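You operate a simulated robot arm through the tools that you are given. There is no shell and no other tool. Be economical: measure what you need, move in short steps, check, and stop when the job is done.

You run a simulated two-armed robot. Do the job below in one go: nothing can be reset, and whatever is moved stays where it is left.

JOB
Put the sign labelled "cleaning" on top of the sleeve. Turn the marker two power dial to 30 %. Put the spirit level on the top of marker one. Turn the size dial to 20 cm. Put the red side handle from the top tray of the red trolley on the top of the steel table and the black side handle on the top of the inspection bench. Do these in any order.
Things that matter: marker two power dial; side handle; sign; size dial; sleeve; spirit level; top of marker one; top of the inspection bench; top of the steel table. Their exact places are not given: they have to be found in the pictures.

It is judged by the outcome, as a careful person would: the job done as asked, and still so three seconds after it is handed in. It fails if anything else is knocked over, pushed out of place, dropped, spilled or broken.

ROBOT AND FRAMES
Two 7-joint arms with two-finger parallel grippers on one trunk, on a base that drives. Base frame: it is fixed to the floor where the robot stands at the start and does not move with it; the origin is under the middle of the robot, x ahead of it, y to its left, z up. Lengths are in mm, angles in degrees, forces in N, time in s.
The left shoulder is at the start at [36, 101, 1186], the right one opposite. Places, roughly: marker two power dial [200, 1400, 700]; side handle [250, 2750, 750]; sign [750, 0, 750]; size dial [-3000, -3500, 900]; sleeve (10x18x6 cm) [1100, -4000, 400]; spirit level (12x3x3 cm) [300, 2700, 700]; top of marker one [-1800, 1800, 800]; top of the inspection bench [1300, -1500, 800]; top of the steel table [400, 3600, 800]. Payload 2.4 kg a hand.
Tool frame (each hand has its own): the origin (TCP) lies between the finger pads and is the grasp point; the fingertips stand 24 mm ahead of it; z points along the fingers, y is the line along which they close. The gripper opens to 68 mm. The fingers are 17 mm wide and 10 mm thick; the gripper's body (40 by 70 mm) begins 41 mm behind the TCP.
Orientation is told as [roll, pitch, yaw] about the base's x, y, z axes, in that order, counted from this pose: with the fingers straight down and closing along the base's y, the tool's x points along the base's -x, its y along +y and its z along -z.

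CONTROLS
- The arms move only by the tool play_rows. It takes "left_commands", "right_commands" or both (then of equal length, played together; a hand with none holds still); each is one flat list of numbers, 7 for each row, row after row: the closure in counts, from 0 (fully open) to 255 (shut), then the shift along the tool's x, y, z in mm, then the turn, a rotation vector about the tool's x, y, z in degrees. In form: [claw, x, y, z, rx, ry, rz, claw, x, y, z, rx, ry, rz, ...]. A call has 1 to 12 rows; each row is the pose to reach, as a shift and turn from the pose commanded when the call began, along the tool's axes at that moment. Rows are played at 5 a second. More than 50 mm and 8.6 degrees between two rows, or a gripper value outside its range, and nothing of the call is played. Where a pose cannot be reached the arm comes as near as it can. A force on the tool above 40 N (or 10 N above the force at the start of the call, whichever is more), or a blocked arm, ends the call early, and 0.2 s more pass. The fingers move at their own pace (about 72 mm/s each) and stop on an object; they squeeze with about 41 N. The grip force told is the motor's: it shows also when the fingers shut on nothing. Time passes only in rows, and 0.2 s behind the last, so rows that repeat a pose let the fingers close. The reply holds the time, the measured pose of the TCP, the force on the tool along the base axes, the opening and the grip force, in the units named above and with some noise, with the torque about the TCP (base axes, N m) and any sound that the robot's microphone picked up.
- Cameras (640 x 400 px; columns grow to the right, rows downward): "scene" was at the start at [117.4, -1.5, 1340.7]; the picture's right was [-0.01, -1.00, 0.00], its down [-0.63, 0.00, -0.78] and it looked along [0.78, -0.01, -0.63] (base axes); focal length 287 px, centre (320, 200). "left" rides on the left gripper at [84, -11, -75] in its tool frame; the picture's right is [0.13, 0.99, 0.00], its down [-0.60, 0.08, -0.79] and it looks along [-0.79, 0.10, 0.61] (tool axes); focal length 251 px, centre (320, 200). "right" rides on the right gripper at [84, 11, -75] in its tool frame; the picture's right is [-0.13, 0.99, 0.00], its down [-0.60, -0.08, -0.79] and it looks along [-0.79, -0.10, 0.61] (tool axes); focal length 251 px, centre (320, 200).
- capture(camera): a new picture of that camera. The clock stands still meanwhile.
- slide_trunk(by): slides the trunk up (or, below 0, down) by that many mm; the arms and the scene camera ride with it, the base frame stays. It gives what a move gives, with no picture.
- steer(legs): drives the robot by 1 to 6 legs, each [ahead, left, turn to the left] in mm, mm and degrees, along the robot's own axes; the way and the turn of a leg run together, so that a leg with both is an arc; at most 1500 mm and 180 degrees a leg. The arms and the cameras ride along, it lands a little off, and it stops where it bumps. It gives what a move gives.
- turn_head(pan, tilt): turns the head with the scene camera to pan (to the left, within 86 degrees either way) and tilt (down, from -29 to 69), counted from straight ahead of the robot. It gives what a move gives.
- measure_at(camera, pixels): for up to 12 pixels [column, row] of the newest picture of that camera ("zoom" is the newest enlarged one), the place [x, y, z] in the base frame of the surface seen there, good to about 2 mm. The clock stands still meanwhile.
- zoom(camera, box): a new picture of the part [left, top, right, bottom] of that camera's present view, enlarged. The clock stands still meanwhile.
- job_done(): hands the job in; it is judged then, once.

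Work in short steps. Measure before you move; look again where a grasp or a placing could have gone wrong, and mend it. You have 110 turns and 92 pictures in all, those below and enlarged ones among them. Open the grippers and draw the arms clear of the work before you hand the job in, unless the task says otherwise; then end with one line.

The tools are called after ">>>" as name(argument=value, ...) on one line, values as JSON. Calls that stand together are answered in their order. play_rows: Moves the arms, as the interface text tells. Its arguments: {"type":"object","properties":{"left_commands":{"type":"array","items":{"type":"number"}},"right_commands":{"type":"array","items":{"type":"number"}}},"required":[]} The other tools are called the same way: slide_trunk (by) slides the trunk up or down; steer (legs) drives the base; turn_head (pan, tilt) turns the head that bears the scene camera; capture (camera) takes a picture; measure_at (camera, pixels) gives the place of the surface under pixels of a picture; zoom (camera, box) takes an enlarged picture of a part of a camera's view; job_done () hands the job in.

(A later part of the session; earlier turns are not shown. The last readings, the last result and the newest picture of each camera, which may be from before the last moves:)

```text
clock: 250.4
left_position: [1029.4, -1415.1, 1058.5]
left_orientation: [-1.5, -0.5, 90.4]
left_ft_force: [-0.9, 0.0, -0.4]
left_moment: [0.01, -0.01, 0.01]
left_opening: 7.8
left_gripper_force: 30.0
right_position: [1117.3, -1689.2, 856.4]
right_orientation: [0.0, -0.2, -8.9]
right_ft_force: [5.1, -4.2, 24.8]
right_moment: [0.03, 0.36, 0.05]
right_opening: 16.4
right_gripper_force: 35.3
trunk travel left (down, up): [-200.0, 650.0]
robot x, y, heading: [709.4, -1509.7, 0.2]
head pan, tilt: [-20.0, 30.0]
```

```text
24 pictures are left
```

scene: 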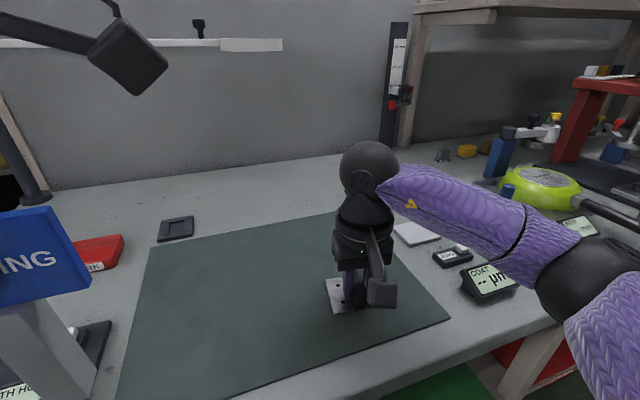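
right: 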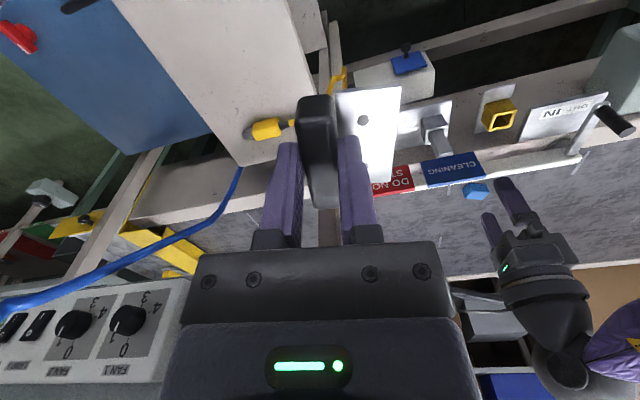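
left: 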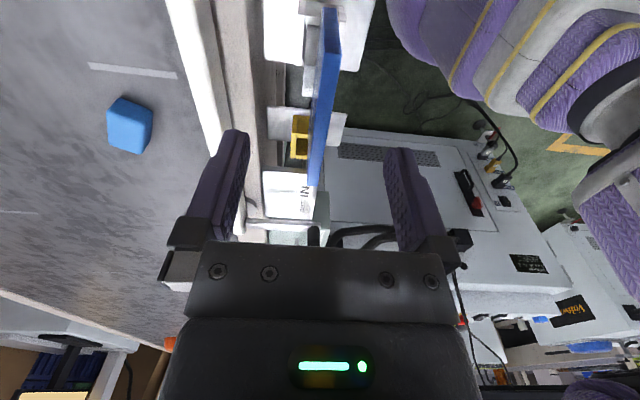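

The handle is on the mat. I open, lift, raise the trunk and back off.

>>> play_rows(right_commands=[0, 0, 0, -1, 0, 0, 0, 0, 0, 0, -1, 0, 0, 0, 0, 0, 0, -2, 0, 0, 0, 0, 0, 0, -20, 0, 0, 0, 0, 0, 0, -60, 0, 0, 0, 0, 0, 0, -100, 0, 0, 0, 0, 0, 0, -140, 0, 0, 0])

>>> slide_trunk(by=200)

>>> steer(legs=[[-500, 0, 0], [0, 0, -60]])

>>> turn_head(pan=30, tilt=25)

>>> capture(camera="scene")

```text
clock: 252.0
left_position: [1030.6, -1414.5, 1058.5]
left_orientation: [-1.5, -0.5, 90.4]
left_ft_force: [0.7, 0.0, -0.5]
left_moment: [-0.03, 0.05, -0.02]
left_opening: 7.8
left_gripper_force: 30.3
right_position: [1116.6, -1690.9, 994.3]
right_orientation: [0.0, -0.1, -8.8]
right_ft_force: [0.1, 0.2, 0.3]
right_moment: [-0.02, -0.01, -0.01]
right_opening: 68.1
right_gripper_force: 0.1
trunk travel left (down, up): [-200.0, 650.0]
robot x, y, heading: [710.2, -1513.2, 0.3]
head pan, tilt: [-20.0, 30.0]
```

```text
clock: 254.2
left_position: [1030.7, -1414.2, 1257.9]
left_orientation: [-1.5, -0.5, 90.5]
left_ft_force: [-0.8, -0.8, -1.1]
left_moment: [-0.02, -0.01, 0.0]
left_opening: 7.5
left_gripper_force: 30.2
right_position: [1117.1, -1689.9, 1196.6]
right_orientation: [0.0, -0.1, -8.8]
right_ft_force: [0.5, -0.6, 0.6]
right_moment: [0.0, 0.02, -0.02]
right_opening: 68.2
right_gripper_force: 0.1
trunk travel left (down, up): [-400.0, 450.0]
robot x, y, heading: [706.8, -1510.4, 0.1]
head pan, tilt: [-20.0, 30.0]
```

```text
clock: 259.8
left_position: [452.1, -1745.8, 1257.8]
left_orientation: [-1.5, -0.5, 30.8]
left_ft_force: [0.9, 0.2, -1.7]
left_moment: [-0.02, 0.0, 0.03]
left_opening: 7.7
left_gripper_force: 30.3
right_position: [258.8, -1958.6, 1195.8]
right_orientation: [0.0, -0.1, -68.4]
right_ft_force: [-1.2, -0.2, 0.3]
right_moment: [0.02, -0.01, -0.04]
right_opening: 67.8
right_gripper_force: 0.1
trunk travel left (down, up): [-400.0, 450.0]
robot x, y, heading: [205.0, -1521.2, -59.4]
head pan, tilt: [-20.0, 30.0]
```

```text
clock: 261.0
left_position: [452.4, -1743.9, 1258.7]
left_orientation: [-1.6, -0.5, 30.7]
left_ft_force: [-0.3, 0.1, -2.2]
left_moment: [0.01, 0.0, -0.02]
left_opening: 7.6
left_gripper_force: 29.7
right_position: [258.0, -1957.5, 1196.2]
right_orientation: [0.0, -0.1, -68.6]
right_ft_force: [0.0, -0.5, -0.6]
right_moment: [0.0, 0.03, -0.02]
right_opening: 68.2
right_gripper_force: 0.0
trunk travel left (down, up): [-400.0, 450.0]
robot x, y, heading: [201.6, -1518.4, -59.3]
head pan, tilt: [30.0, 25.0]
```

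```text
23 pictures are left
```

scene: 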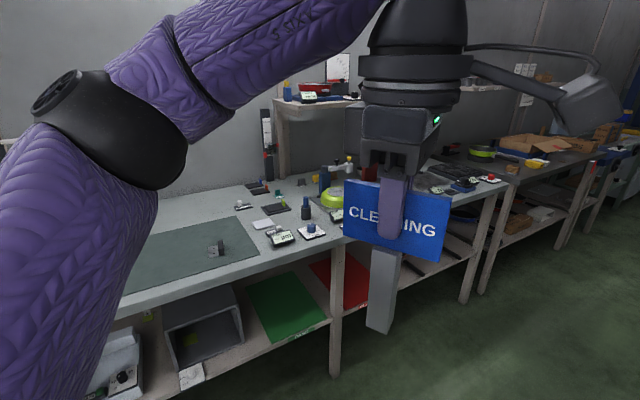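

Black handle is on the bench. I drive down the aisle to about y=-3650 and face the shelf area with the sleeve.

>>> steer(legs=[[0, 0, -30], [1200, 0, 0], [900, 0, 0], [0, 0, 60]])

>>> turn_head(pan=-5, tilt=35)

>>> capture(camera="scene")

```text
clock: 275.7
left_position: [520.9, -3727.7, 1258.3]
left_orientation: [-1.5, -0.5, 60.0]
left_ft_force: [0.1, -0.6, -1.3]
left_moment: [0.0, -0.02, 0.01]
left_opening: 7.4
left_gripper_force: 29.6
right_position: [455.8, -4009.0, 1196.9]
right_orientation: [0.1, -0.1, -39.1]
right_ft_force: [0.1, 0.6, -0.5]
right_moment: [0.03, 0.01, 0.01]
right_opening: 68.3
right_gripper_force: 0.1
trunk travel left (down, up): [-400.0, 450.0]
robot x, y, heading: [190.4, -3649.2, -29.9]
head pan, tilt: [30.0, 25.0]
```

```text
clock: 276.7
left_position: [520.0, -3727.1, 1257.7]
left_orientation: [-1.5, -0.6, 59.9]
left_ft_force: [-0.2, -0.4, -1.6]
left_moment: [-0.01, 0.01, 0.0]
left_opening: 7.7
left_gripper_force: 30.3
right_position: [455.8, -4009.8, 1197.1]
right_orientation: [-0.1, -0.1, -39.2]
right_ft_force: [0.2, 0.2, -0.1]
right_moment: [-0.01, -0.04, -0.01]
right_opening: 68.0
right_gripper_force: 0.0
trunk travel left (down, up): [-400.0, 450.0]
robot x, y, heading: [191.5, -3649.1, -30.0]
head pan, tilt: [-5.0, 35.0]
```

```text
22 pictures are left
```

scene: 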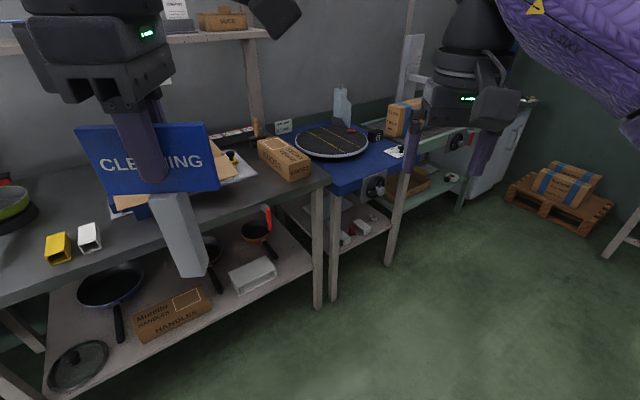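

The white open sleeve lies on the lower shelf at (253,273). I measure it and the surroundings.

>>> measure_at(camera="scene", pixels=[[250, 270], [230, 270], [272, 262], [240, 285], [275, 275], [235, 293], [300, 270], [322, 185], [316, 300], [200, 295], [262, 235], [150, 245]])

>>> zoom(camera="scene", box=[190, 180, 350, 310])

```text
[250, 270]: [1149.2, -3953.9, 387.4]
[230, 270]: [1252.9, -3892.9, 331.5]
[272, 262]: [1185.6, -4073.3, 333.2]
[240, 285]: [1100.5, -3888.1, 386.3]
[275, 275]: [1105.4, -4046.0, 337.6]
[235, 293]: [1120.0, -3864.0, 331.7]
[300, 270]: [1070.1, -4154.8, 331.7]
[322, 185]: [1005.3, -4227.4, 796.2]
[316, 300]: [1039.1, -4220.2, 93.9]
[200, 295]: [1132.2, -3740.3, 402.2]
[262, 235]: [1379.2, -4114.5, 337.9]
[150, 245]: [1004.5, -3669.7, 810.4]
```

```text
3.08 times, centred on (270, 245) of scene
```

zoom: 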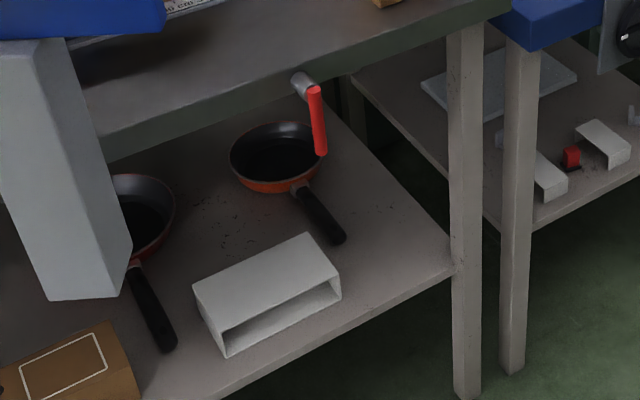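

Sleeve top z≈387, x≈1095–1195, y≈-3875…-4050, on a shelf under a table edge at x≈1005. I square up in front of it and retract the right hand.

>>> measure_at(camera="zoom", pixels=[[318, 125], [320, 150], [265, 265], [200, 285], [305, 238], [335, 270], [225, 325], [300, 340], [150, 330], [300, 80], [330, 240], [400, 90]])

>>> play_rows(right_commands=[0, 40, 0, -25, 0, 0, 0, 0, 80, 0, -50, 0, 0, 0, 0, 120, 0, -75, 0, 0, 0, 0, 140, 0, -100, 0, 0, 0])

>>> steer(legs=[[0, 0, 30], [0, -433, 0], [250, 0, 0]])

```text
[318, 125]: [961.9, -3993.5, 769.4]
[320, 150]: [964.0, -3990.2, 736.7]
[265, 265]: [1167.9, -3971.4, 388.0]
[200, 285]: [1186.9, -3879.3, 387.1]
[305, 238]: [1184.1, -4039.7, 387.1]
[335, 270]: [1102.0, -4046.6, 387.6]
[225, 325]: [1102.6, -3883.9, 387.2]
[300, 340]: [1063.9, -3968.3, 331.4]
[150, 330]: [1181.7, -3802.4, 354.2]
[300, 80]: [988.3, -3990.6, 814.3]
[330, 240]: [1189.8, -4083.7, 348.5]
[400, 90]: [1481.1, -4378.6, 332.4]
```

```text
clock: 277.7
left_position: [519.1, -3726.1, 1259.1]
left_orientation: [-1.5, -0.5, 60.0]
left_ft_force: [0.5, 0.6, -0.5]
left_moment: [0.0, 0.02, 0.0]
left_opening: 7.5
left_gripper_force: 29.7
right_position: [346.2, -3919.7, 1297.7]
right_orientation: [-0.1, 0.0, -39.2]
right_ft_force: [-0.1, 0.2, -0.2]
right_moment: [0.0, 0.03, -0.03]
right_opening: 68.0
right_gripper_force: 0.1
trunk travel left (down, up): [-400.0, 450.0]
robot x, y, heading: [190.5, -3646.5, -30.3]
head pan, tilt: [-5.0, 35.0]
```

```text
clock: 283.2
left_position: [763.9, -3984.2, 1257.8]
left_orientation: [-1.5, -0.5, 89.8]
left_ft_force: [-0.9, -0.2, -1.0]
left_moment: [-0.04, 0.02, 0.0]
left_opening: 7.7
left_gripper_force: 29.8
right_position: [710.1, -4237.6, 1296.8]
right_orientation: [0.0, -0.2, -9.4]
right_ft_force: [-0.2, 0.6, -0.7]
right_moment: [-0.02, 0.01, 0.02]
right_opening: 67.7
right_gripper_force: 0.2
trunk travel left (down, up): [-400.0, 450.0]
robot x, y, heading: [439.3, -4077.6, -0.1]
head pan, tilt: [-5.0, 35.0]
```

A red-handled tool hangs over the table edge at (962,-3992, z 737–814); I back up 200 mm to shape the arm pose (fingers tilted forward) well clear of it.

>>> steer(legs=[[-200, 0, 0]])

>>> play_rows(left_commands=[255, -2, -6, 36, 6, 0, 0, 255, -4, -12, 72, 12, 0, 0, 255, -6, -18, 108, 18, 0, 0, 255, -8, -24, 144, 24, 0, 0, 255, -10, -30, 180, 30, 0, 0, 255, -12, -36, 216, 36, 0, 0, 255, -14, -42, 252, 42, 0, 0, 255, -16, -48, 288, 48, 0, 0, 255, -18, -54, 324, 54, 0, 0, 255, -20, -60, 360, 60, 0, 0, 255, -21, -66, 396, 66, 0, 0, 255, -21, -70, 430, 72, 0, 0])

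>>> capture(camera="scene")

```text
clock: 284.8
left_position: [562.0, -3984.1, 1257.9]
left_orientation: [-1.5, -0.5, 89.8]
left_ft_force: [-0.8, 0.0, -1.3]
left_moment: [-0.01, 0.0, 0.02]
left_opening: 8.0
left_gripper_force: 29.4
right_position: [507.7, -4237.9, 1296.3]
right_orientation: [0.0, -0.2, -9.5]
right_ft_force: [-0.7, -1.0, 0.6]
right_moment: [0.0, 0.02, 0.02]
right_opening: 68.1
right_gripper_force: 0.1
trunk travel left (down, up): [-400.0, 450.0]
robot x, y, heading: [235.4, -4081.5, -0.4]
head pan, tilt: [-5.0, 35.0]
```

```text
clock: 287.4
left_position: [660.4, -4082.7, 910.1]
left_orientation: [-72.1, -1.3, 92.3]
left_ft_force: [-0.7, -1.2, -0.7]
left_moment: [-0.01, 0.01, 0.06]
left_opening: 7.8
left_gripper_force: 29.2
left hand out of reach, approached as far as the arm can: row 9, 10, 11, 12
right_position: [507.0, -4241.7, 1296.9]
right_orientation: [0.2, -0.2, -9.6]
right_ft_force: [-0.1, -0.8, -0.8]
right_moment: [0.09, -0.03, -0.03]
right_opening: 68.2
right_gripper_force: 0.0
trunk travel left (down, up): [-400.0, 450.0]
robot x, y, heading: [240.2, -4078.0, -0.3]
head pan, tilt: [-5.0, 35.0]
```

```text
20 pictures are left
```

scene: 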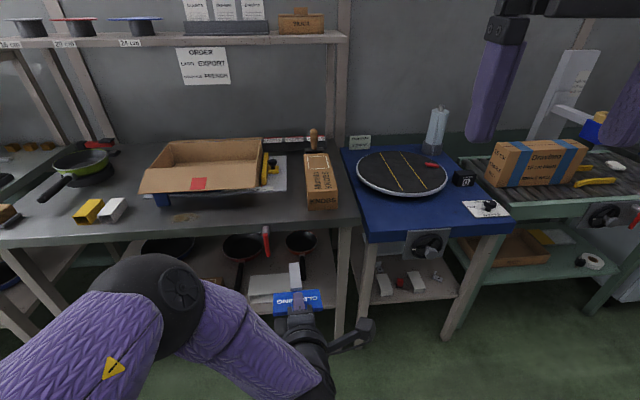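

Pose is limited: z 910 at tilt 72°. I try lower with a bit less tilt and more to the left.

>>> play_rows(left_commands=[255, -20, 27, -2, -3, 0, 0, 255, -40, 54, -4, -6, 0, 0, 255, -60, 80, -6, -9, 0, 0, 255, -80, 107, -7, -12, 0, 0, 255, -80, 107, -7, -12, 0, 0])

```text
clock: 288.6
left_position: [627.9, -4060.3, 852.7]
left_orientation: [-59.6, -1.4, 92.3]
left_ft_force: [0.4, 0.0, -1.3]
left_moment: [-0.02, 0.07, -0.02]
left_opening: 7.5
left_gripper_force: 29.9
left hand out of reach, approached as far as the arm can: row 1, 2, 3, 4, 5
right_position: [508.3, -4237.4, 1296.7]
right_orientation: [0.1, -0.1, -9.5]
right_ft_force: [-0.8, -1.4, -0.6]
right_moment: [0.02, -0.01, 0.01]
right_opening: 68.1
right_gripper_force: 0.1
trunk travel left (down, up): [-400.0, 450.0]
robot x, y, heading: [237.3, -4078.1, -0.3]
head pan, tilt: [-5.0, 35.0]
```

Tilt 60° gives z 853. I test moving the hand 130 mm to its own side to see if that frees the reach.

>>> play_rows(left_commands=[255, -35, 0, 0, 0, 0, 0, 255, -70, 0, 0, 0, 0, 0, 255, -105, 0, 0, 0, 0, 0, 255, -130, 0, 0, 0, 0, 0, 255, -130, 0, 0, 0, 0, 0])

```text
clock: 289.8
left_position: [636.2, -4030.8, 896.8]
left_orientation: [-59.7, -1.4, 92.3]
left_ft_force: [-0.3, 0.0, -0.7]
left_moment: [0.0, 0.06, 0.03]
left_opening: 7.3
left_gripper_force: 30.0
left hand out of reach, approached as far as the arm can: row 1, 2, 3, 4, 5
right_position: [508.6, -4237.2, 1297.4]
right_orientation: [-0.1, -0.2, -9.5]
right_ft_force: [0.0, 0.7, 0.0]
right_moment: [-0.03, 0.0, 0.01]
right_opening: 67.9
right_gripper_force: 0.0
trunk travel left (down, up): [-400.0, 450.0]
robot x, y, heading: [242.4, -4077.7, -0.3]
head pan, tilt: [-5.0, 35.0]
```

Moving right lowers it, so turning the tool leftward relative to the arm should help. I yaw the tool 24° left and push lower.

>>> play_rows(left_commands=[255, 0, 10, 6, 0, -6.9, -4, 255, 0, 20, 12, 0, -13.9, -8, 255, 0, 40, 23, 0, -20.8, -12, 255, 0, 61, 35, 0, -20.8, -12, 255, 0, 87, 50, 0, -20.8, -12, 255, 0, 104, 60, 0, -20.8, -12, 255, 0, 104, 60, 0, -20.8, -12])

```text
clock: 291.4
left_position: [637.1, -4029.6, 775.0]
left_orientation: [-60.3, -1.2, 116.1]
left_ft_force: [-0.1, 1.0, -1.4]
left_moment: [-0.04, 0.02, -0.01]
left_opening: 7.4
left_gripper_force: 29.6
right_position: [507.8, -4237.8, 1297.5]
right_orientation: [0.1, -0.2, -9.5]
right_ft_force: [0.1, -0.9, -0.1]
right_moment: [-0.04, 0.0, -0.01]
right_opening: 67.8
right_gripper_force: 0.1
trunk travel left (down, up): [-400.0, 450.0]
robot x, y, heading: [237.5, -4074.1, -0.4]
head pan, tilt: [-5.0, 35.0]
```

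That works (z 775). Now I raise the tilt by 20° toward 80°.

>>> play_rows(left_commands=[255, 0, -5, -3, 7, 0, 0, 255, 0, -10, -6, 14, 0, 0, 255, 0, -17, -10, 20, 0, 0, 255, 0, -17, -10, 20, 0, 0])

```text
clock: 292.4
left_position: [634.2, -4031.6, 805.4]
left_orientation: [-80.1, -1.1, 116.4]
left_ft_force: [0.4, 0.4, -2.0]
left_moment: [0.0, 0.02, -0.01]
left_opening: 7.6
left_gripper_force: 30.1
left hand out of reach, approached as far as the arm can: row 3, 4
right_position: [507.4, -4237.8, 1296.5]
right_orientation: [0.0, -0.1, -9.5]
right_ft_force: [-0.5, 0.5, 0.3]
right_moment: [0.01, 0.02, 0.01]
right_opening: 68.0
right_gripper_force: 0.0
trunk travel left (down, up): [-400.0, 450.0]
robot x, y, heading: [241.1, -4078.3, -0.4]
head pan, tilt: [-5.0, 35.0]
```

Pose reached (tilt 80°, z 805). I retract the right hand a bit more, lower the trunk by 280 and check for my own knee and elbow.

>>> play_rows(right_commands=[0, 20, 0, -25, 0, 0, 0, 0, 40, -15, -50, 0, 0, 0])

>>> slide_trunk(by=-280)

>>> turn_head(pan=10, tilt=55)

>>> capture(camera="scene")

```text
clock: 293.0
left_position: [635.7, -4030.9, 804.7]
left_orientation: [-79.9, -1.3, 116.5]
left_ft_force: [-0.1, -0.7, -1.5]
left_moment: [-0.05, 0.06, 0.02]
left_opening: 7.8
left_gripper_force: 29.5
right_position: [473.4, -4236.7, 1329.6]
right_orientation: [0.0, -0.1, -9.5]
right_ft_force: [-0.8, -0.1, 0.6]
right_moment: [0.01, 0.01, -0.01]
right_opening: 68.0
right_gripper_force: 0.1
right hand out of reach, approached as far as the arm can: row 2
trunk travel left (down, up): [-400.0, 450.0]
robot x, y, heading: [238.5, -4080.2, -0.3]
head pan, tilt: [-5.0, 35.0]
```

```text
clock: 295.9
left_position: [636.3, -4032.7, 526.3]
left_orientation: [-80.2, -1.2, 116.2]
left_ft_force: [0.1, -0.4, -0.7]
left_moment: [-0.05, 0.04, 0.01]
left_opening: 7.4
left_gripper_force: 29.9
right_position: [543.3, -4235.6, 1006.7]
right_orientation: [-1.5, 10.5, -9.6]
right_ft_force: [-0.8, 0.1, -0.2]
right_moment: [-0.01, 0.02, 0.0]
right_opening: 68.1
right_gripper_force: 0.0
trunk travel left (down, up): [-120.0, 730.0]
robot x, y, heading: [241.2, -4076.7, -0.3]
head pan, tilt: [-5.0, 35.0]
```

```text
clock: 296.7
left_position: [636.3, -4031.7, 525.6]
left_orientation: [-80.2, -1.2, 116.3]
left_ft_force: [-0.9, -0.2, -2.3]
left_moment: [-0.06, 0.05, 0.03]
left_opening: 7.8
left_gripper_force: 29.2
right_position: [543.6, -4235.6, 1004.4]
right_orientation: [-1.5, 10.4, -9.6]
right_ft_force: [-0.5, 0.1, -1.2]
right_moment: [-0.03, 0.02, 0.0]
right_opening: 68.0
right_gripper_force: 0.1
trunk travel left (down, up): [-120.0, 730.0]
robot x, y, heading: [237.5, -4078.7, -0.4]
head pan, tilt: [10.0, 55.0]
```

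```text
19 pictures are left
```

scene: 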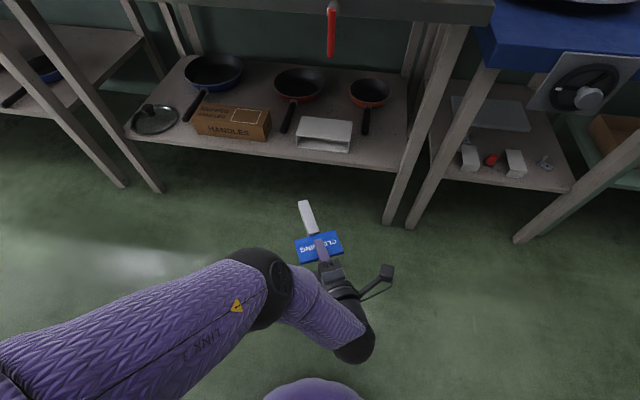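

The knee (310,390) is still behind the wrist. I measure the clearances and pull the right hand back.

>>> measure_at(camera="scene", pixels=[[310, 385], [280, 270], [250, 258], [350, 345], [300, 205], [322, 148], [300, 142], [330, 50], [365, 325], [385, 272], [298, 265]])

>>> play_rows(right_commands=[0, 30, 0, 0, 0, 0, 0, 0, 60, 0, 0, 0, 0, 0, 0, 90, 0, 0, 0, 0, 0])

```text
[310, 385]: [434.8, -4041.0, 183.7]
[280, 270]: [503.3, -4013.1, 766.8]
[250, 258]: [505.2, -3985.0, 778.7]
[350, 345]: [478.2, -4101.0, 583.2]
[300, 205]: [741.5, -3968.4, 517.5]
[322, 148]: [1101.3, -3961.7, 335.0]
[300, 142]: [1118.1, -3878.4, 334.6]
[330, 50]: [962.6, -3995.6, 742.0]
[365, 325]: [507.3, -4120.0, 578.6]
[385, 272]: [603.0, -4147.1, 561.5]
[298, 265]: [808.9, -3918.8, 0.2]
```

```text
clock: 297.5
left_position: [635.7, -4033.2, 526.7]
left_orientation: [-80.2, -1.2, 116.2]
left_ft_force: [-0.5, 0.2, -0.6]
left_moment: [-0.01, 0.04, 0.02]
left_opening: 7.5
left_gripper_force: 30.1
right_position: [456.2, -4212.9, 1009.9]
right_orientation: [-1.5, 10.6, -9.6]
right_ft_force: [1.0, -0.4, -0.6]
right_moment: [-0.02, 0.01, 0.03]
right_opening: 67.9
right_gripper_force: 0.1
right hand out of reach, approached as far as the arm can: row 1, 2, 3
trunk travel left (down, up): [-120.0, 730.0]
robot x, y, heading: [239.0, -4078.9, -0.3]
head pan, tilt: [10.0, 55.0]
```

All clear (elbow top will be ~z 670, below the red tool at 725+). I lower 100 more and drive in.

>>> slide_trunk(by=-98)

>>> steer(legs=[[0, 47, 0.3], [350, 0, 0]])

>>> capture(camera="scene")

```text
clock: 298.8
left_position: [636.3, -4032.5, 428.5]
left_orientation: [-80.2, -1.3, 116.3]
left_ft_force: [0.2, -0.4, -1.1]
left_moment: [-0.03, 0.04, -0.01]
left_opening: 7.5
left_gripper_force: 29.4
right_position: [485.1, -4211.6, 899.0]
right_orientation: [-2.4, 15.5, -9.7]
right_ft_force: [-0.7, 0.2, -0.7]
right_moment: [0.0, 0.02, 0.0]
right_opening: 68.0
right_gripper_force: 0.0
trunk travel left (down, up): [-22.0, 828.0]
robot x, y, heading: [235.7, -4079.7, -0.6]
head pan, tilt: [10.0, 55.0]
```

```text
clock: 301.6
left_position: [980.5, -3982.3, 427.3]
left_orientation: [-80.1, -1.2, 116.6]
left_ft_force: [-0.3, 0.5, -1.0]
left_moment: [-0.03, 0.05, -0.02]
left_opening: 7.6
left_gripper_force: 29.3
right_position: [831.2, -4162.2, 897.8]
right_orientation: [-2.4, 15.5, -9.4]
right_ft_force: [0.4, -0.2, 0.2]
right_moment: [-0.01, 0.02, 0.0]
right_opening: 68.0
right_gripper_force: 0.0
trunk travel left (down, up): [-22.0, 828.0]
robot x, y, heading: [587.3, -4029.8, -0.2]
head pan, tilt: [10.0, 55.0]
```

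```text
18 pictures are left
```

scene: 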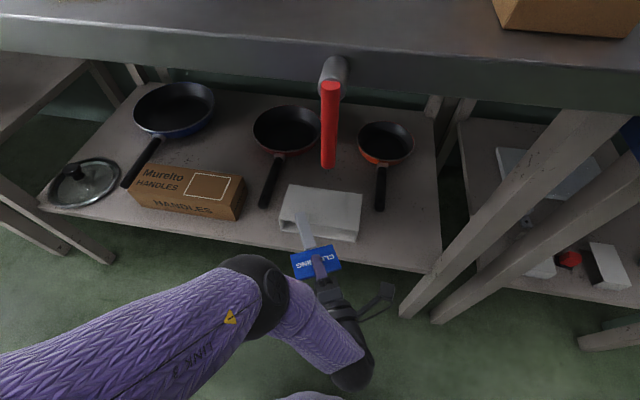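

Sleeve is just ahead of the sign. I measure the stem tip and sleeve before the last 120 mm.

>>> zoom(camera="scene", box=[240, 160, 400, 290])

>>> measure_at(camera="scene", pixels=[[300, 217], [306, 240], [330, 195], [350, 200], [300, 192], [345, 225], [320, 252], [295, 262], [270, 270], [330, 165]])

```text
3.08 times, centred on (320, 225) of scene
```

zoom: 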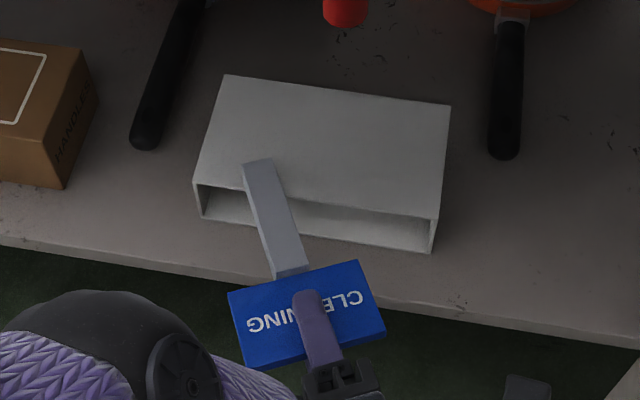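

```text
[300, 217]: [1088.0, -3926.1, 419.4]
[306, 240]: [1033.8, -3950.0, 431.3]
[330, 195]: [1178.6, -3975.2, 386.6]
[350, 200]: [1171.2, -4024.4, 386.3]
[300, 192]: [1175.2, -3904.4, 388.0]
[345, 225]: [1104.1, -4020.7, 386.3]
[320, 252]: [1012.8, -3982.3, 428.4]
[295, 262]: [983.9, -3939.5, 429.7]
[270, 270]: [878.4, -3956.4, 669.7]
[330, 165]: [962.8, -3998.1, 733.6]
```

16 mm clearance above the sleeve top. I drive the last 120 mm in.

>>> steer(legs=[[70, 0, 0], [50, 0, 0]])

>>> zoom(camera="scene", box=[220, 170, 420, 330])

```text
clock: 303.1
left_position: [1099.0, -3981.6, 427.9]
left_orientation: [-80.1, -1.2, 116.6]
left_ft_force: [-1.1, 0.5, -0.2]
left_moment: [-0.02, 0.04, -0.04]
left_opening: 7.8
left_gripper_force: 29.8
right_position: [950.2, -4162.4, 897.9]
right_orientation: [-2.3, 15.5, -9.3]
right_ft_force: [0.0, 0.0, -0.1]
right_moment: [0.01, 0.03, -0.01]
right_opening: 68.1
right_gripper_force: 0.0
trunk travel left (down, up): [-22.0, 828.0]
robot x, y, heading: [704.8, -4031.0, 0.1]
head pan, tilt: [10.0, 55.0]
```

```text
2.50 times, centred on (320, 250) of scene
```

zoom: 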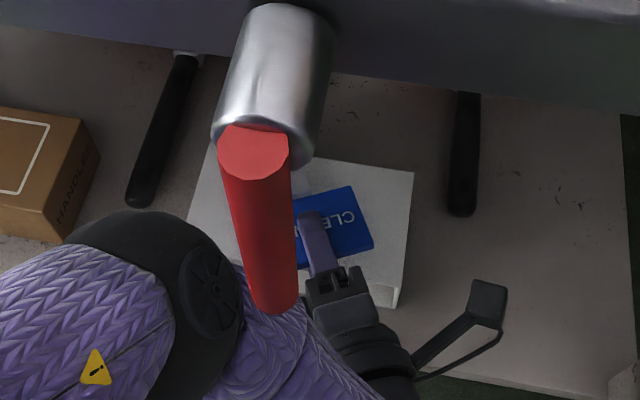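

The lower finger would hit the sleeve on opening, so I back out 26 mm: fingertips just in front of the sleeve's front face (x≈1102) while the sign's centre of mass (~50 mm ahead of TCP by the torque reading) stays over it. Then lower.

>>> steer(legs=[[-26, 0, 0]])

>>> slide_trunk(by=-12)

```text
clock: 303.9
left_position: [1073.6, -3980.5, 427.3]
left_orientation: [-80.2, -1.3, 116.7]
left_ft_force: [0.1, -1.2, -1.7]
left_moment: [-0.04, 0.05, 0.03]
left_opening: 7.6
left_gripper_force: 29.7
right_position: [923.3, -4162.2, 898.1]
right_orientation: [-2.4, 15.4, -9.5]
right_ft_force: [-0.5, 0.5, 0.5]
right_moment: [-0.01, -0.01, 0.0]
right_opening: 68.1
right_gripper_force: 0.1
trunk travel left (down, up): [-22.0, 828.0]
robot x, y, heading: [675.1, -4036.7, 0.1]
head pan, tilt: [10.0, 55.0]
```

```text
clock: 304.5
left_position: [1073.2, -3982.2, 415.8]
left_orientation: [-80.4, -1.2, 116.7]
left_ft_force: [-0.3, -2.3, 6.6]
left_moment: [0.38, -0.91, -0.17]
left_opening: 7.9
left_gripper_force: 29.6
right_position: [922.6, -4161.7, 886.7]
right_orientation: [-2.2, 15.5, -9.5]
right_ft_force: [0.6, 0.4, 0.5]
right_moment: [0.0, -0.02, 0.01]
right_opening: 67.8
right_gripper_force: 0.0
trunk travel left (down, up): [-10.0, 840.0]
robot x, y, heading: [677.4, -4031.6, 0.0]
head pan, tilt: [10.0, 55.0]
```

Stem tip rests on the sleeve (7 N). I open slowly so the lower finger lets the board down gently.

>>> play_rows(left_commands=[225, 0, 0, 0, 0, 0, 0, 205, 0, 0, 0, 0, 0, 0, 185, 0, 0, 0, 0, 0, 0, 160, 0, 0, 0, 0, 0, 0, 135, 0, 0, 0, 0, 0, 0, 110, 0, 0, 0, 0, 0, 0, 85, 0, 0, 0, 0, 0, 0, 85, 0, 0, 0, 0, 0, 0])

>>> capture(camera="left")

```text
clock: 306.3
left_position: [1073.5, -3981.0, 415.0]
left_orientation: [-80.1, -1.2, 116.8]
left_ft_force: [-0.5, 0.2, -0.8]
left_moment: [0.02, -0.03, -0.04]
left_opening: 45.8
left_gripper_force: 0.0
right_position: [923.8, -4161.6, 885.3]
right_orientation: [-2.4, 15.5, -9.3]
right_ft_force: [0.4, -0.6, 0.0]
right_moment: [-0.01, 0.0, 0.01]
right_opening: 68.0
right_gripper_force: 0.0
trunk travel left (down, up): [-10.0, 840.0]
robot x, y, heading: [678.7, -4030.3, -0.1]
head pan, tilt: [10.0, 55.0]
```

```text
15 pictures are left
```

left: 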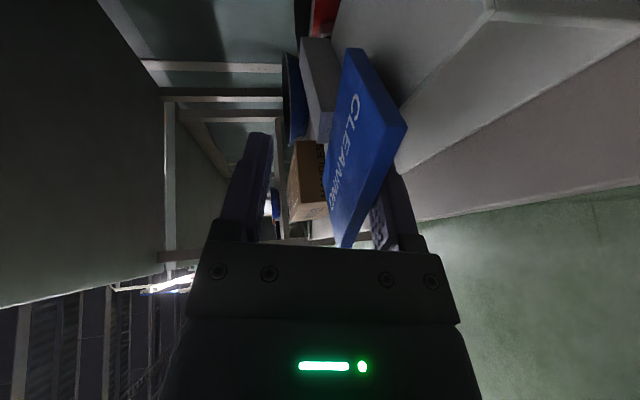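

I measure the sign's pose from this view.

>>> measure_at(camera="left", pixels=[[352, 60], [395, 125], [345, 235], [330, 210], [360, 150], [315, 60], [318, 110], [440, 60], [400, 100]])

```text
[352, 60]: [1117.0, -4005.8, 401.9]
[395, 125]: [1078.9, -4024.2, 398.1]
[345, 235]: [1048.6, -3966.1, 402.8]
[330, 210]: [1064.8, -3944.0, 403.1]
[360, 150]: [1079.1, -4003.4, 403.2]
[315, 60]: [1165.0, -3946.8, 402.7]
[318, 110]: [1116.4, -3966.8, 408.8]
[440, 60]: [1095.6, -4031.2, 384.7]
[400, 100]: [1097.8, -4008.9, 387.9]
```

The board lies level (z≈402.5) with the stem on the sleeve. I open fully and check it stays.

>>> play_rows(left_commands=[60, 0, 0, 0, 0, 0, 0, 30, 0, 0, 0, 0, 0, 0, 30, 0, 0, 0, 0, 0, 0])

>>> zoom(camera="left", box=[200, 0, 460, 260])

>>> measure_at(camera="left", pixels=[[352, 60], [395, 125], [345, 235], [330, 210], [360, 150], [315, 60]])

```text
clock: 307.1
left_position: [1073.0, -3980.7, 414.7]
left_orientation: [-80.1, -1.2, 116.7]
left_ft_force: [0.2, -0.6, -0.2]
left_moment: [0.04, 0.02, -0.04]
left_opening: 59.9
left_gripper_force: 0.1
right_position: [924.2, -4162.2, 885.0]
right_orientation: [-2.3, 15.6, -9.4]
right_ft_force: [-0.7, 0.7, 0.4]
right_moment: [0.04, 0.03, 0.04]
right_opening: 68.0
right_gripper_force: 0.0
trunk travel left (down, up): [-10.0, 840.0]
robot x, y, heading: [676.8, -4029.6, -0.0]
head pan, tilt: [10.0, 55.0]
```

```text
1.54 times, centred on (330, 130) of left
```

zoom: 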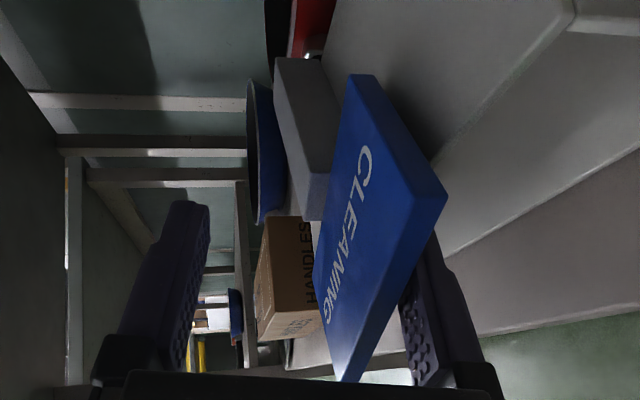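

```text
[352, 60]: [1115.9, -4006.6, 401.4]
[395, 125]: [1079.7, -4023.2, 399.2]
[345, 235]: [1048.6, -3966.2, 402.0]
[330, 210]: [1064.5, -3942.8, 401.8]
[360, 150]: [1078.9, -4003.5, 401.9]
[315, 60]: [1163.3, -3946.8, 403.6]
```

The sign lies stable on the sleeve with the fingers free. I drive straight back out, then check.

>>> steer(legs=[[-100, 0, 0], [-350, 0, 0]])

>>> zoom(camera="scene", box=[180, 60, 440, 220])

```text
clock: 310.1
left_position: [627.2, -3983.5, 414.7]
left_orientation: [-80.2, -1.3, 116.4]
left_ft_force: [0.1, -0.6, 0.1]
left_moment: [-0.01, -0.01, 0.01]
left_opening: 60.1
left_gripper_force: 0.1
right_position: [476.5, -4159.9, 885.7]
right_orientation: [-2.3, 15.6, -9.6]
right_ft_force: [0.4, -0.2, -0.2]
right_moment: [-0.01, -0.04, 0.0]
right_opening: 68.0
right_gripper_force: 0.0
trunk travel left (down, up): [-10.0, 840.0]
robot x, y, heading: [233.4, -4030.1, -0.4]
head pan, tilt: [10.0, 55.0]
```

```text
2.46 times, centred on (310, 140) of scene
```

zoom: 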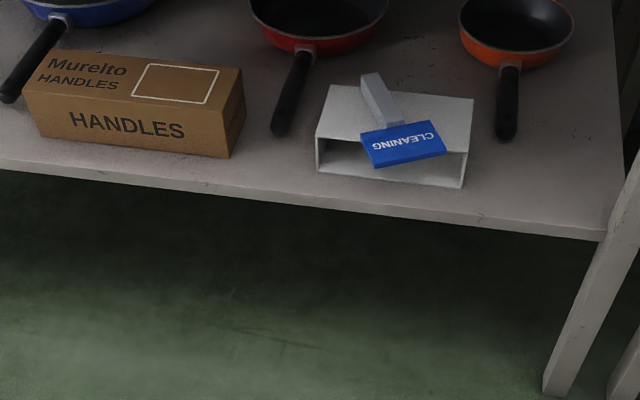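

Sign is well placed on the sleeve. I raise the trunk, turn around and look for the size dial at about (-3000,-3500,900).

>>> slide_trunk(by=390)

>>> steer(legs=[[0, 0, 175]])

>>> turn_head(pan=0, tilt=15)

>>> capture(camera="scene")

```text
clock: 313.9
left_position: [626.9, -3983.5, 806.2]
left_orientation: [-80.0, -1.3, 116.5]
left_ft_force: [0.1, -0.4, 0.6]
left_moment: [0.02, 0.02, 0.01]
left_opening: 60.0
left_gripper_force: 0.1
right_position: [476.6, -4163.0, 1275.4]
right_orientation: [-2.3, 15.7, -9.6]
right_ft_force: [0.4, 0.5, 0.1]
right_moment: [-0.05, -0.01, -0.01]
right_opening: 67.9
right_gripper_force: 0.1
trunk travel left (down, up): [-400.0, 450.0]
robot x, y, heading: [230.6, -4032.0, -0.1]
head pan, tilt: [10.0, 55.0]
```

```text
clock: 321.4
left_position: [-167.9, -4039.7, 806.3]
left_orientation: [-80.2, -1.1, -69.3]
left_ft_force: [-0.5, -0.5, -1.5]
left_moment: [-0.01, 0.0, -0.04]
left_opening: 59.9
left_gripper_force: 0.1
right_position: [0.6, -3875.4, 1275.9]
right_orientation: [-2.2, 15.4, 164.5]
right_ft_force: [0.0, -0.3, 0.4]
right_moment: [0.04, 0.02, -0.03]
right_opening: 67.9
right_gripper_force: 0.0
trunk travel left (down, up): [-400.0, 450.0]
robot x, y, heading: [228.8, -4032.4, 174.0]
head pan, tilt: [10.0, 55.0]
```

```text
clock: 322.5
left_position: [-167.9, -4038.8, 806.1]
left_orientation: [-80.1, -1.2, -69.3]
left_ft_force: [0.9, -0.3, 0.8]
left_moment: [0.02, -0.01, 0.02]
left_opening: 59.7
left_gripper_force: 0.1
right_position: [1.3, -3874.5, 1275.4]
right_orientation: [-2.3, 15.4, 164.6]
right_ft_force: [0.0, -0.6, 0.4]
right_moment: [0.0, 0.02, 0.0]
right_opening: 68.1
right_gripper_force: 0.1
trunk travel left (down, up): [-400.0, 450.0]
robot x, y, heading: [228.2, -4030.8, 174.0]
head pan, tilt: [0.0, 15.0]
```

```text
12 pictures are left
```

scene: 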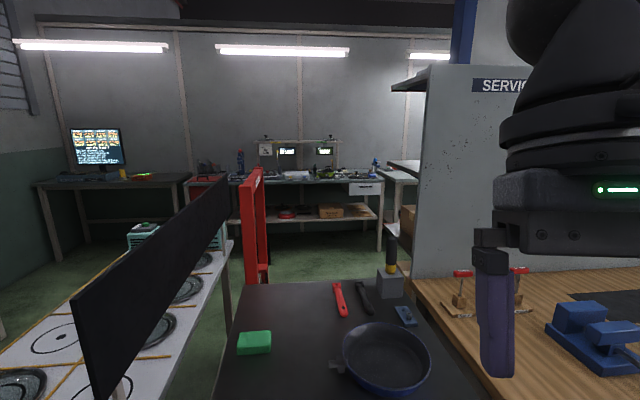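

The far bench with meters is at (290,165). I measure the obstacles and the passage (the floor) on the way.

>>> measure_at(camera="scene", pixels=[[265, 148], [325, 148], [290, 178], [255, 290], [245, 175], [90, 310], [220, 285], [420, 240], [240, 290], [350, 250], [60, 250], [30, 330]])

>>> zoom(camera="scene", box=[180, 110, 420, 260])

```text
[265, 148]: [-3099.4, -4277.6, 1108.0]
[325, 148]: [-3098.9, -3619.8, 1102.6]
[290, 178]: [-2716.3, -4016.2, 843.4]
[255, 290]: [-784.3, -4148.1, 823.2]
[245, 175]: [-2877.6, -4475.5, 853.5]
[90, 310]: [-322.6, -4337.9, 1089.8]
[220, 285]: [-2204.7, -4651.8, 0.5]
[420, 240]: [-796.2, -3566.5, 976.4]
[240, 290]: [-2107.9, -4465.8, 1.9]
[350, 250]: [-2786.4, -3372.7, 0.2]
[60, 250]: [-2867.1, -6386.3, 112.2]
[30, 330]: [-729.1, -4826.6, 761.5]
```

```text
2.67 times, centred on (300, 185) of scene
```

zoom: 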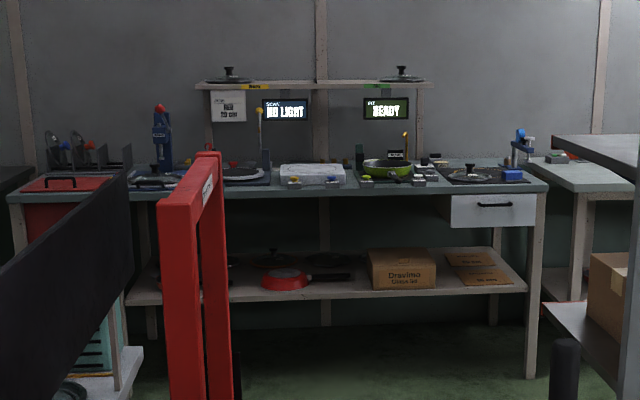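

I need a way round the island of tables. I look to the left (south) from here.

>>> turn_head(pan=55, tilt=22)

>>> capture(camera="scene")

>>> measure_at(camera="scene", pixels=[[100, 300], [200, 300], [300, 300], [400, 300], [150, 200], [250, 200], [350, 200], [450, 200], [550, 250], [450, 330], [200, 240], [320, 240]])

```text
clock: 323.7
left_position: [-167.7, -4039.2, 806.2]
left_orientation: [-80.0, -1.2, -69.2]
left_ft_force: [0.1, -0.1, -0.5]
left_moment: [0.04, 0.0, 0.01]
left_opening: 60.0
left_gripper_force: 0.1
right_position: [1.4, -3874.7, 1274.8]
right_orientation: [-2.3, 15.4, 164.7]
right_ft_force: [-0.5, -0.2, 0.3]
right_moment: [0.0, 0.02, -0.02]
right_opening: 67.8
right_gripper_force: 0.2
trunk travel left (down, up): [-400.0, 450.0]
robot x, y, heading: [233.7, -4030.6, 174.1]
head pan, tilt: [55.0, 22.0]
```

```text
10 pictures are left
```

scene: 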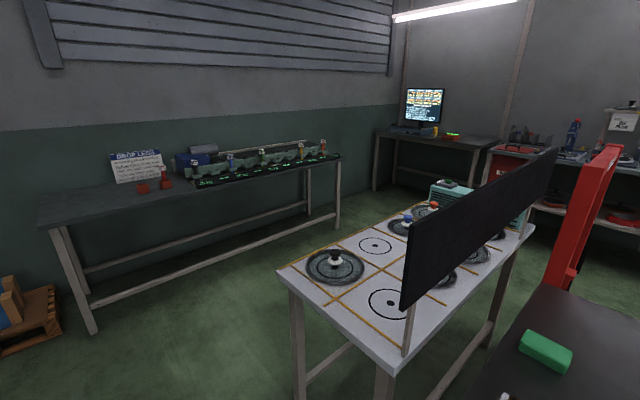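

```text
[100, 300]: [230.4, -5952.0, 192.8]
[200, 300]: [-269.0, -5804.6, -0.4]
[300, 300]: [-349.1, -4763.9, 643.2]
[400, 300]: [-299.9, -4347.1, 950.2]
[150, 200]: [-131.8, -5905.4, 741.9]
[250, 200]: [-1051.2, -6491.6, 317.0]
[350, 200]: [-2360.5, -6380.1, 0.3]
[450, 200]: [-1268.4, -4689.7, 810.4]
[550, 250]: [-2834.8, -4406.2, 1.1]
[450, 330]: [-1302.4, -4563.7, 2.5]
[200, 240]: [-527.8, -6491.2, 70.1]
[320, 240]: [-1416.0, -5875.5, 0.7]
```

There is a clear passage at y≈-5340, south of the ring table. I first bring the left hand back to vertical and higher, then drive round.

>>> play_rows(left_commands=[0, 0, -25, -4, -8, 0, 0, 0, 0, -50, -8, -16, 0, 0, 0, 0, -75, -13, -24, 0, 0, 0, 0, -100, -17, -32, 0, 0, 0, 0, -125, -21, -40, 0, 0, 0, 0, -150, -26, -48, 0, 0, 0, 0, -175, -30, -56, 0, 0, 0, 0, -200, -34, -64, 0, 0, 0, 0, -225, -38, -72, 0, 0, 0, 0, -246, -43, -80, 0, 0])

>>> steer(legs=[[0, 0, 6], [0, 1310, 0], [1200, 0, 0], [1100, 0, 0]])

```text
clock: 325.9
left_position: [-169.1, -4032.7, 1056.2]
left_orientation: [0.1, -1.2, -69.2]
left_ft_force: [-0.1, 0.6, -0.4]
left_moment: [-0.02, 0.04, 0.04]
left_opening: 68.1
left_gripper_force: 0.0
right_position: [0.2, -3874.7, 1275.8]
right_orientation: [-2.3, 15.4, 164.5]
right_ft_force: [0.6, 0.1, 0.8]
right_moment: [0.03, 0.01, 0.01]
right_opening: 68.1
right_gripper_force: 0.0
trunk travel left (down, up): [-400.0, 450.0]
robot x, y, heading: [232.1, -4035.4, 173.9]
head pan, tilt: [55.0, 22.0]
```

```text
clock: 343.8
left_position: [-2452.9, -5341.9, 1056.5]
left_orientation: [0.0, -1.2, -64.1]
left_ft_force: [0.9, -0.2, 0.2]
left_moment: [-0.02, 0.0, -0.01]
left_opening: 68.1
left_gripper_force: 0.1
right_position: [-2299.2, -5168.6, 1275.3]
right_orientation: [-2.4, 15.5, 169.9]
right_ft_force: [0.0, -0.3, 0.7]
right_moment: [-0.04, 0.04, 0.02]
right_opening: 68.0
right_gripper_force: 0.1
trunk travel left (down, up): [-400.0, 450.0]
robot x, y, heading: [-2053.2, -5302.2, 179.3]
head pan, tilt: [55.0, 22.0]
```

Now turn to face +y and drive up along the bench, then look left at it.

>>> steer(legs=[[0, 0, -89.3], [1450, 0, 0]])

>>> turn_head(pan=50, tilt=30)

>>> capture(camera="scene")

```text
clock: 354.9
left_position: [-2084.0, -3444.8, 1054.3]
left_orientation: [0.0, -1.2, -153.8]
left_ft_force: [-0.5, -0.4, -0.8]
left_moment: [0.0, 0.0, 0.01]
left_opening: 67.9
left_gripper_force: 0.0
right_position: [-1911.1, -3599.5, 1276.0]
right_orientation: [-2.4, 15.5, 80.1]
right_ft_force: [0.0, 0.1, -0.2]
right_moment: [0.02, -0.03, -0.01]
right_opening: 68.0
right_gripper_force: 0.0
trunk travel left (down, up): [-400.0, 450.0]
robot x, y, heading: [-2042.4, -3843.0, 89.6]
head pan, tilt: [55.0, 22.0]
```

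```text
clock: 355.5
left_position: [-2085.9, -3445.8, 1054.6]
left_orientation: [-0.1, -1.1, -153.7]
left_ft_force: [-0.1, 0.7, -0.5]
left_moment: [0.01, -0.01, 0.0]
left_opening: 68.1
left_gripper_force: 0.1
right_position: [-1912.2, -3600.0, 1275.7]
right_orientation: [-2.2, 15.4, 80.1]
right_ft_force: [0.0, -0.4, 0.1]
right_moment: [-0.03, 0.0, -0.03]
right_opening: 67.9
right_gripper_force: 0.1
trunk travel left (down, up): [-400.0, 450.0]
robot x, y, heading: [-2045.7, -3842.8, 89.5]
head pan, tilt: [50.0, 30.0]
```

```text
9 pictures are left
```

scene: 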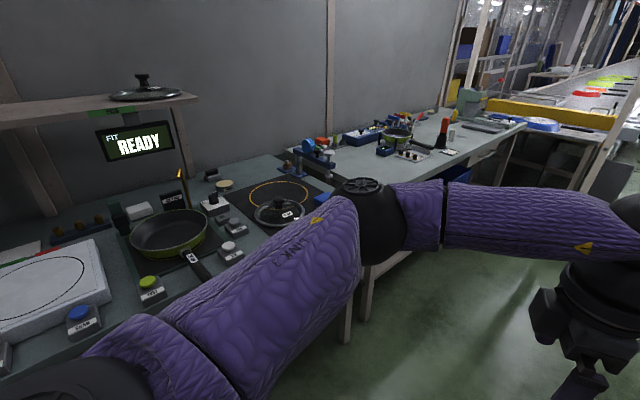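

I measure the small controls near the FIT station to find the dial.

>>> measure_at(camera="scene", pixels=[[215, 200], [235, 225], [230, 247], [172, 195], [150, 285], [222, 185], [300, 245], [345, 320], [80, 315], [280, 200]])

>>> zoom(camera="scene", box=[120, 150, 300, 300])

```text
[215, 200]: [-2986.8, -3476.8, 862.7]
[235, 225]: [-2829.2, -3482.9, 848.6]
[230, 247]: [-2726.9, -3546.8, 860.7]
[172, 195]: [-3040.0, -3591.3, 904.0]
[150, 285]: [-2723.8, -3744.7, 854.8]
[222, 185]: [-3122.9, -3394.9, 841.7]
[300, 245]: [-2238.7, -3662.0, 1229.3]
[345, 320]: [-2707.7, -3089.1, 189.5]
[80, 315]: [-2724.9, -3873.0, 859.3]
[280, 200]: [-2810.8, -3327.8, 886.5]
```

```text
2.67 times, centred on (210, 225) of scene
```

zoom: 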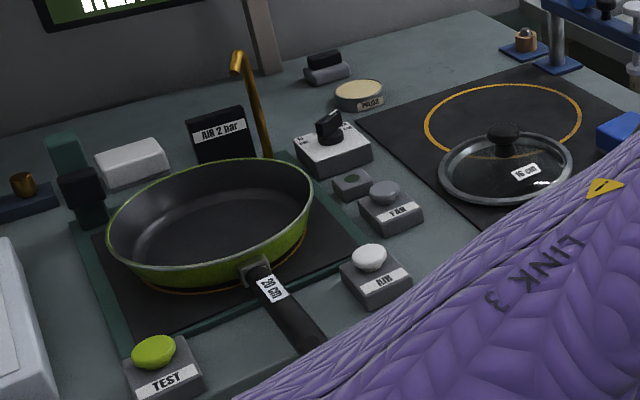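

The white box with a black knob at (214,202) → (-2987,-3477,863) is the size dial. I drive up facing the bench.

>>> steer(legs=[[0, 0, 90.5], [0, -466, 0], [390, 0, 0]])

>>> turn_head(pan=8, tilt=40)

>>> capture(camera="scene")

```text
clock: 364.1
left_position: [-2818.8, -3402.9, 1055.1]
left_orientation: [0.0, -1.4, -64.4]
left_ft_force: [0.4, -0.4, -0.8]
left_moment: [-0.01, 0.0, 0.03]
left_opening: 68.1
left_gripper_force: 0.1
right_position: [-2663.7, -3233.2, 1276.2]
right_orientation: [-2.3, 15.6, 169.5]
right_ft_force: [0.2, -0.7, 0.7]
right_moment: [0.01, -0.06, -0.01]
right_opening: 68.1
right_gripper_force: 0.0
trunk travel left (down, up): [-400.0, 450.0]
robot x, y, heading: [-2422.1, -3373.3, 178.6]
head pan, tilt: [50.0, 30.0]
```

```text
clock: 365.2
left_position: [-2818.6, -3403.7, 1056.3]
left_orientation: [-0.1, -1.2, -64.3]
left_ft_force: [-1.0, 0.5, 0.3]
left_moment: [-0.02, -0.03, 0.0]
left_opening: 67.9
left_gripper_force: 0.1
right_position: [-2662.7, -3232.5, 1276.1]
right_orientation: [-2.3, 15.5, 169.5]
right_ft_force: [-0.4, 0.4, -0.2]
right_moment: [-0.01, -0.01, -0.02]
right_opening: 68.2
right_gripper_force: 0.0
trunk travel left (down, up): [-400.0, 450.0]
robot x, y, heading: [-2420.9, -3366.8, 178.9]
head pan, tilt: [8.0, 40.0]
```

```text
7 pictures are left
```

scene: 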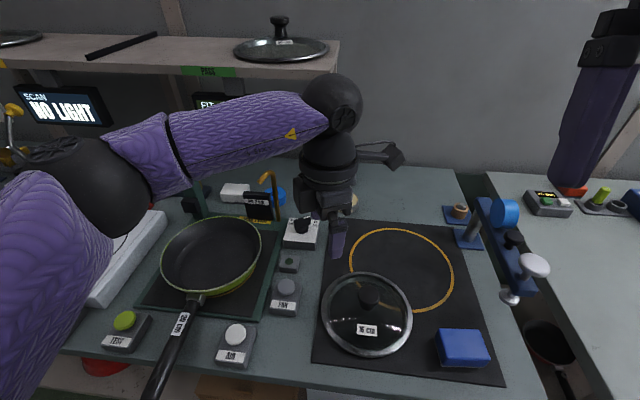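

The dial is at (300,230). I zoom in on it.

>>> zoom(camera="scene", box=[272, 205, 332, 255])

>>> measure_at(camera="scene", pixels=[[302, 226], [288, 238], [316, 238], [316, 222], [290, 222], [305, 232], [272, 190], [345, 200]])

```text
8.00 times, centred on (302, 230) of scene
```

zoom: 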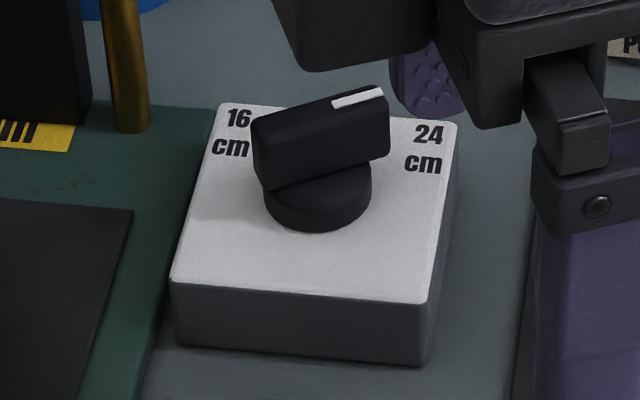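

```text
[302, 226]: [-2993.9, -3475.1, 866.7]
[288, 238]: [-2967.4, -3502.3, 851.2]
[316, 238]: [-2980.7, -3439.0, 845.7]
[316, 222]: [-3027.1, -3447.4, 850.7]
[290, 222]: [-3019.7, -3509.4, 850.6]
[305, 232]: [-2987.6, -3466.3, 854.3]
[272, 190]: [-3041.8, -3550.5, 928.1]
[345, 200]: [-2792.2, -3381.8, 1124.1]
```

The bar pointer is at 24; 20 lies straight ahead between 16 and 24. I measure bar and box directions in the zoom.

>>> measure_at(camera="zoom", pixels=[[262, 125], [378, 96], [340, 103], [318, 113], [318, 210], [225, 107], [452, 126], [180, 275], [425, 298], [240, 118], [430, 135], [318, 165]])

```text
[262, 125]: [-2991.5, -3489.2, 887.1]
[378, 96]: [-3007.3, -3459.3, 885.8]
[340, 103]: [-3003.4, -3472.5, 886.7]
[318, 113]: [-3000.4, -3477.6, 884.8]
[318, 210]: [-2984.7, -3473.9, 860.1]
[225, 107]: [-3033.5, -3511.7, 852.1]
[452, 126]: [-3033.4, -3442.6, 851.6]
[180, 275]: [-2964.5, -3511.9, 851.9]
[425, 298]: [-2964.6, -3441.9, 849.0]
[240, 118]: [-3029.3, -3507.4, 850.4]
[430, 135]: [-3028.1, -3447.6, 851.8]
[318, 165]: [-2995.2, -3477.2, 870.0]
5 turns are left
```

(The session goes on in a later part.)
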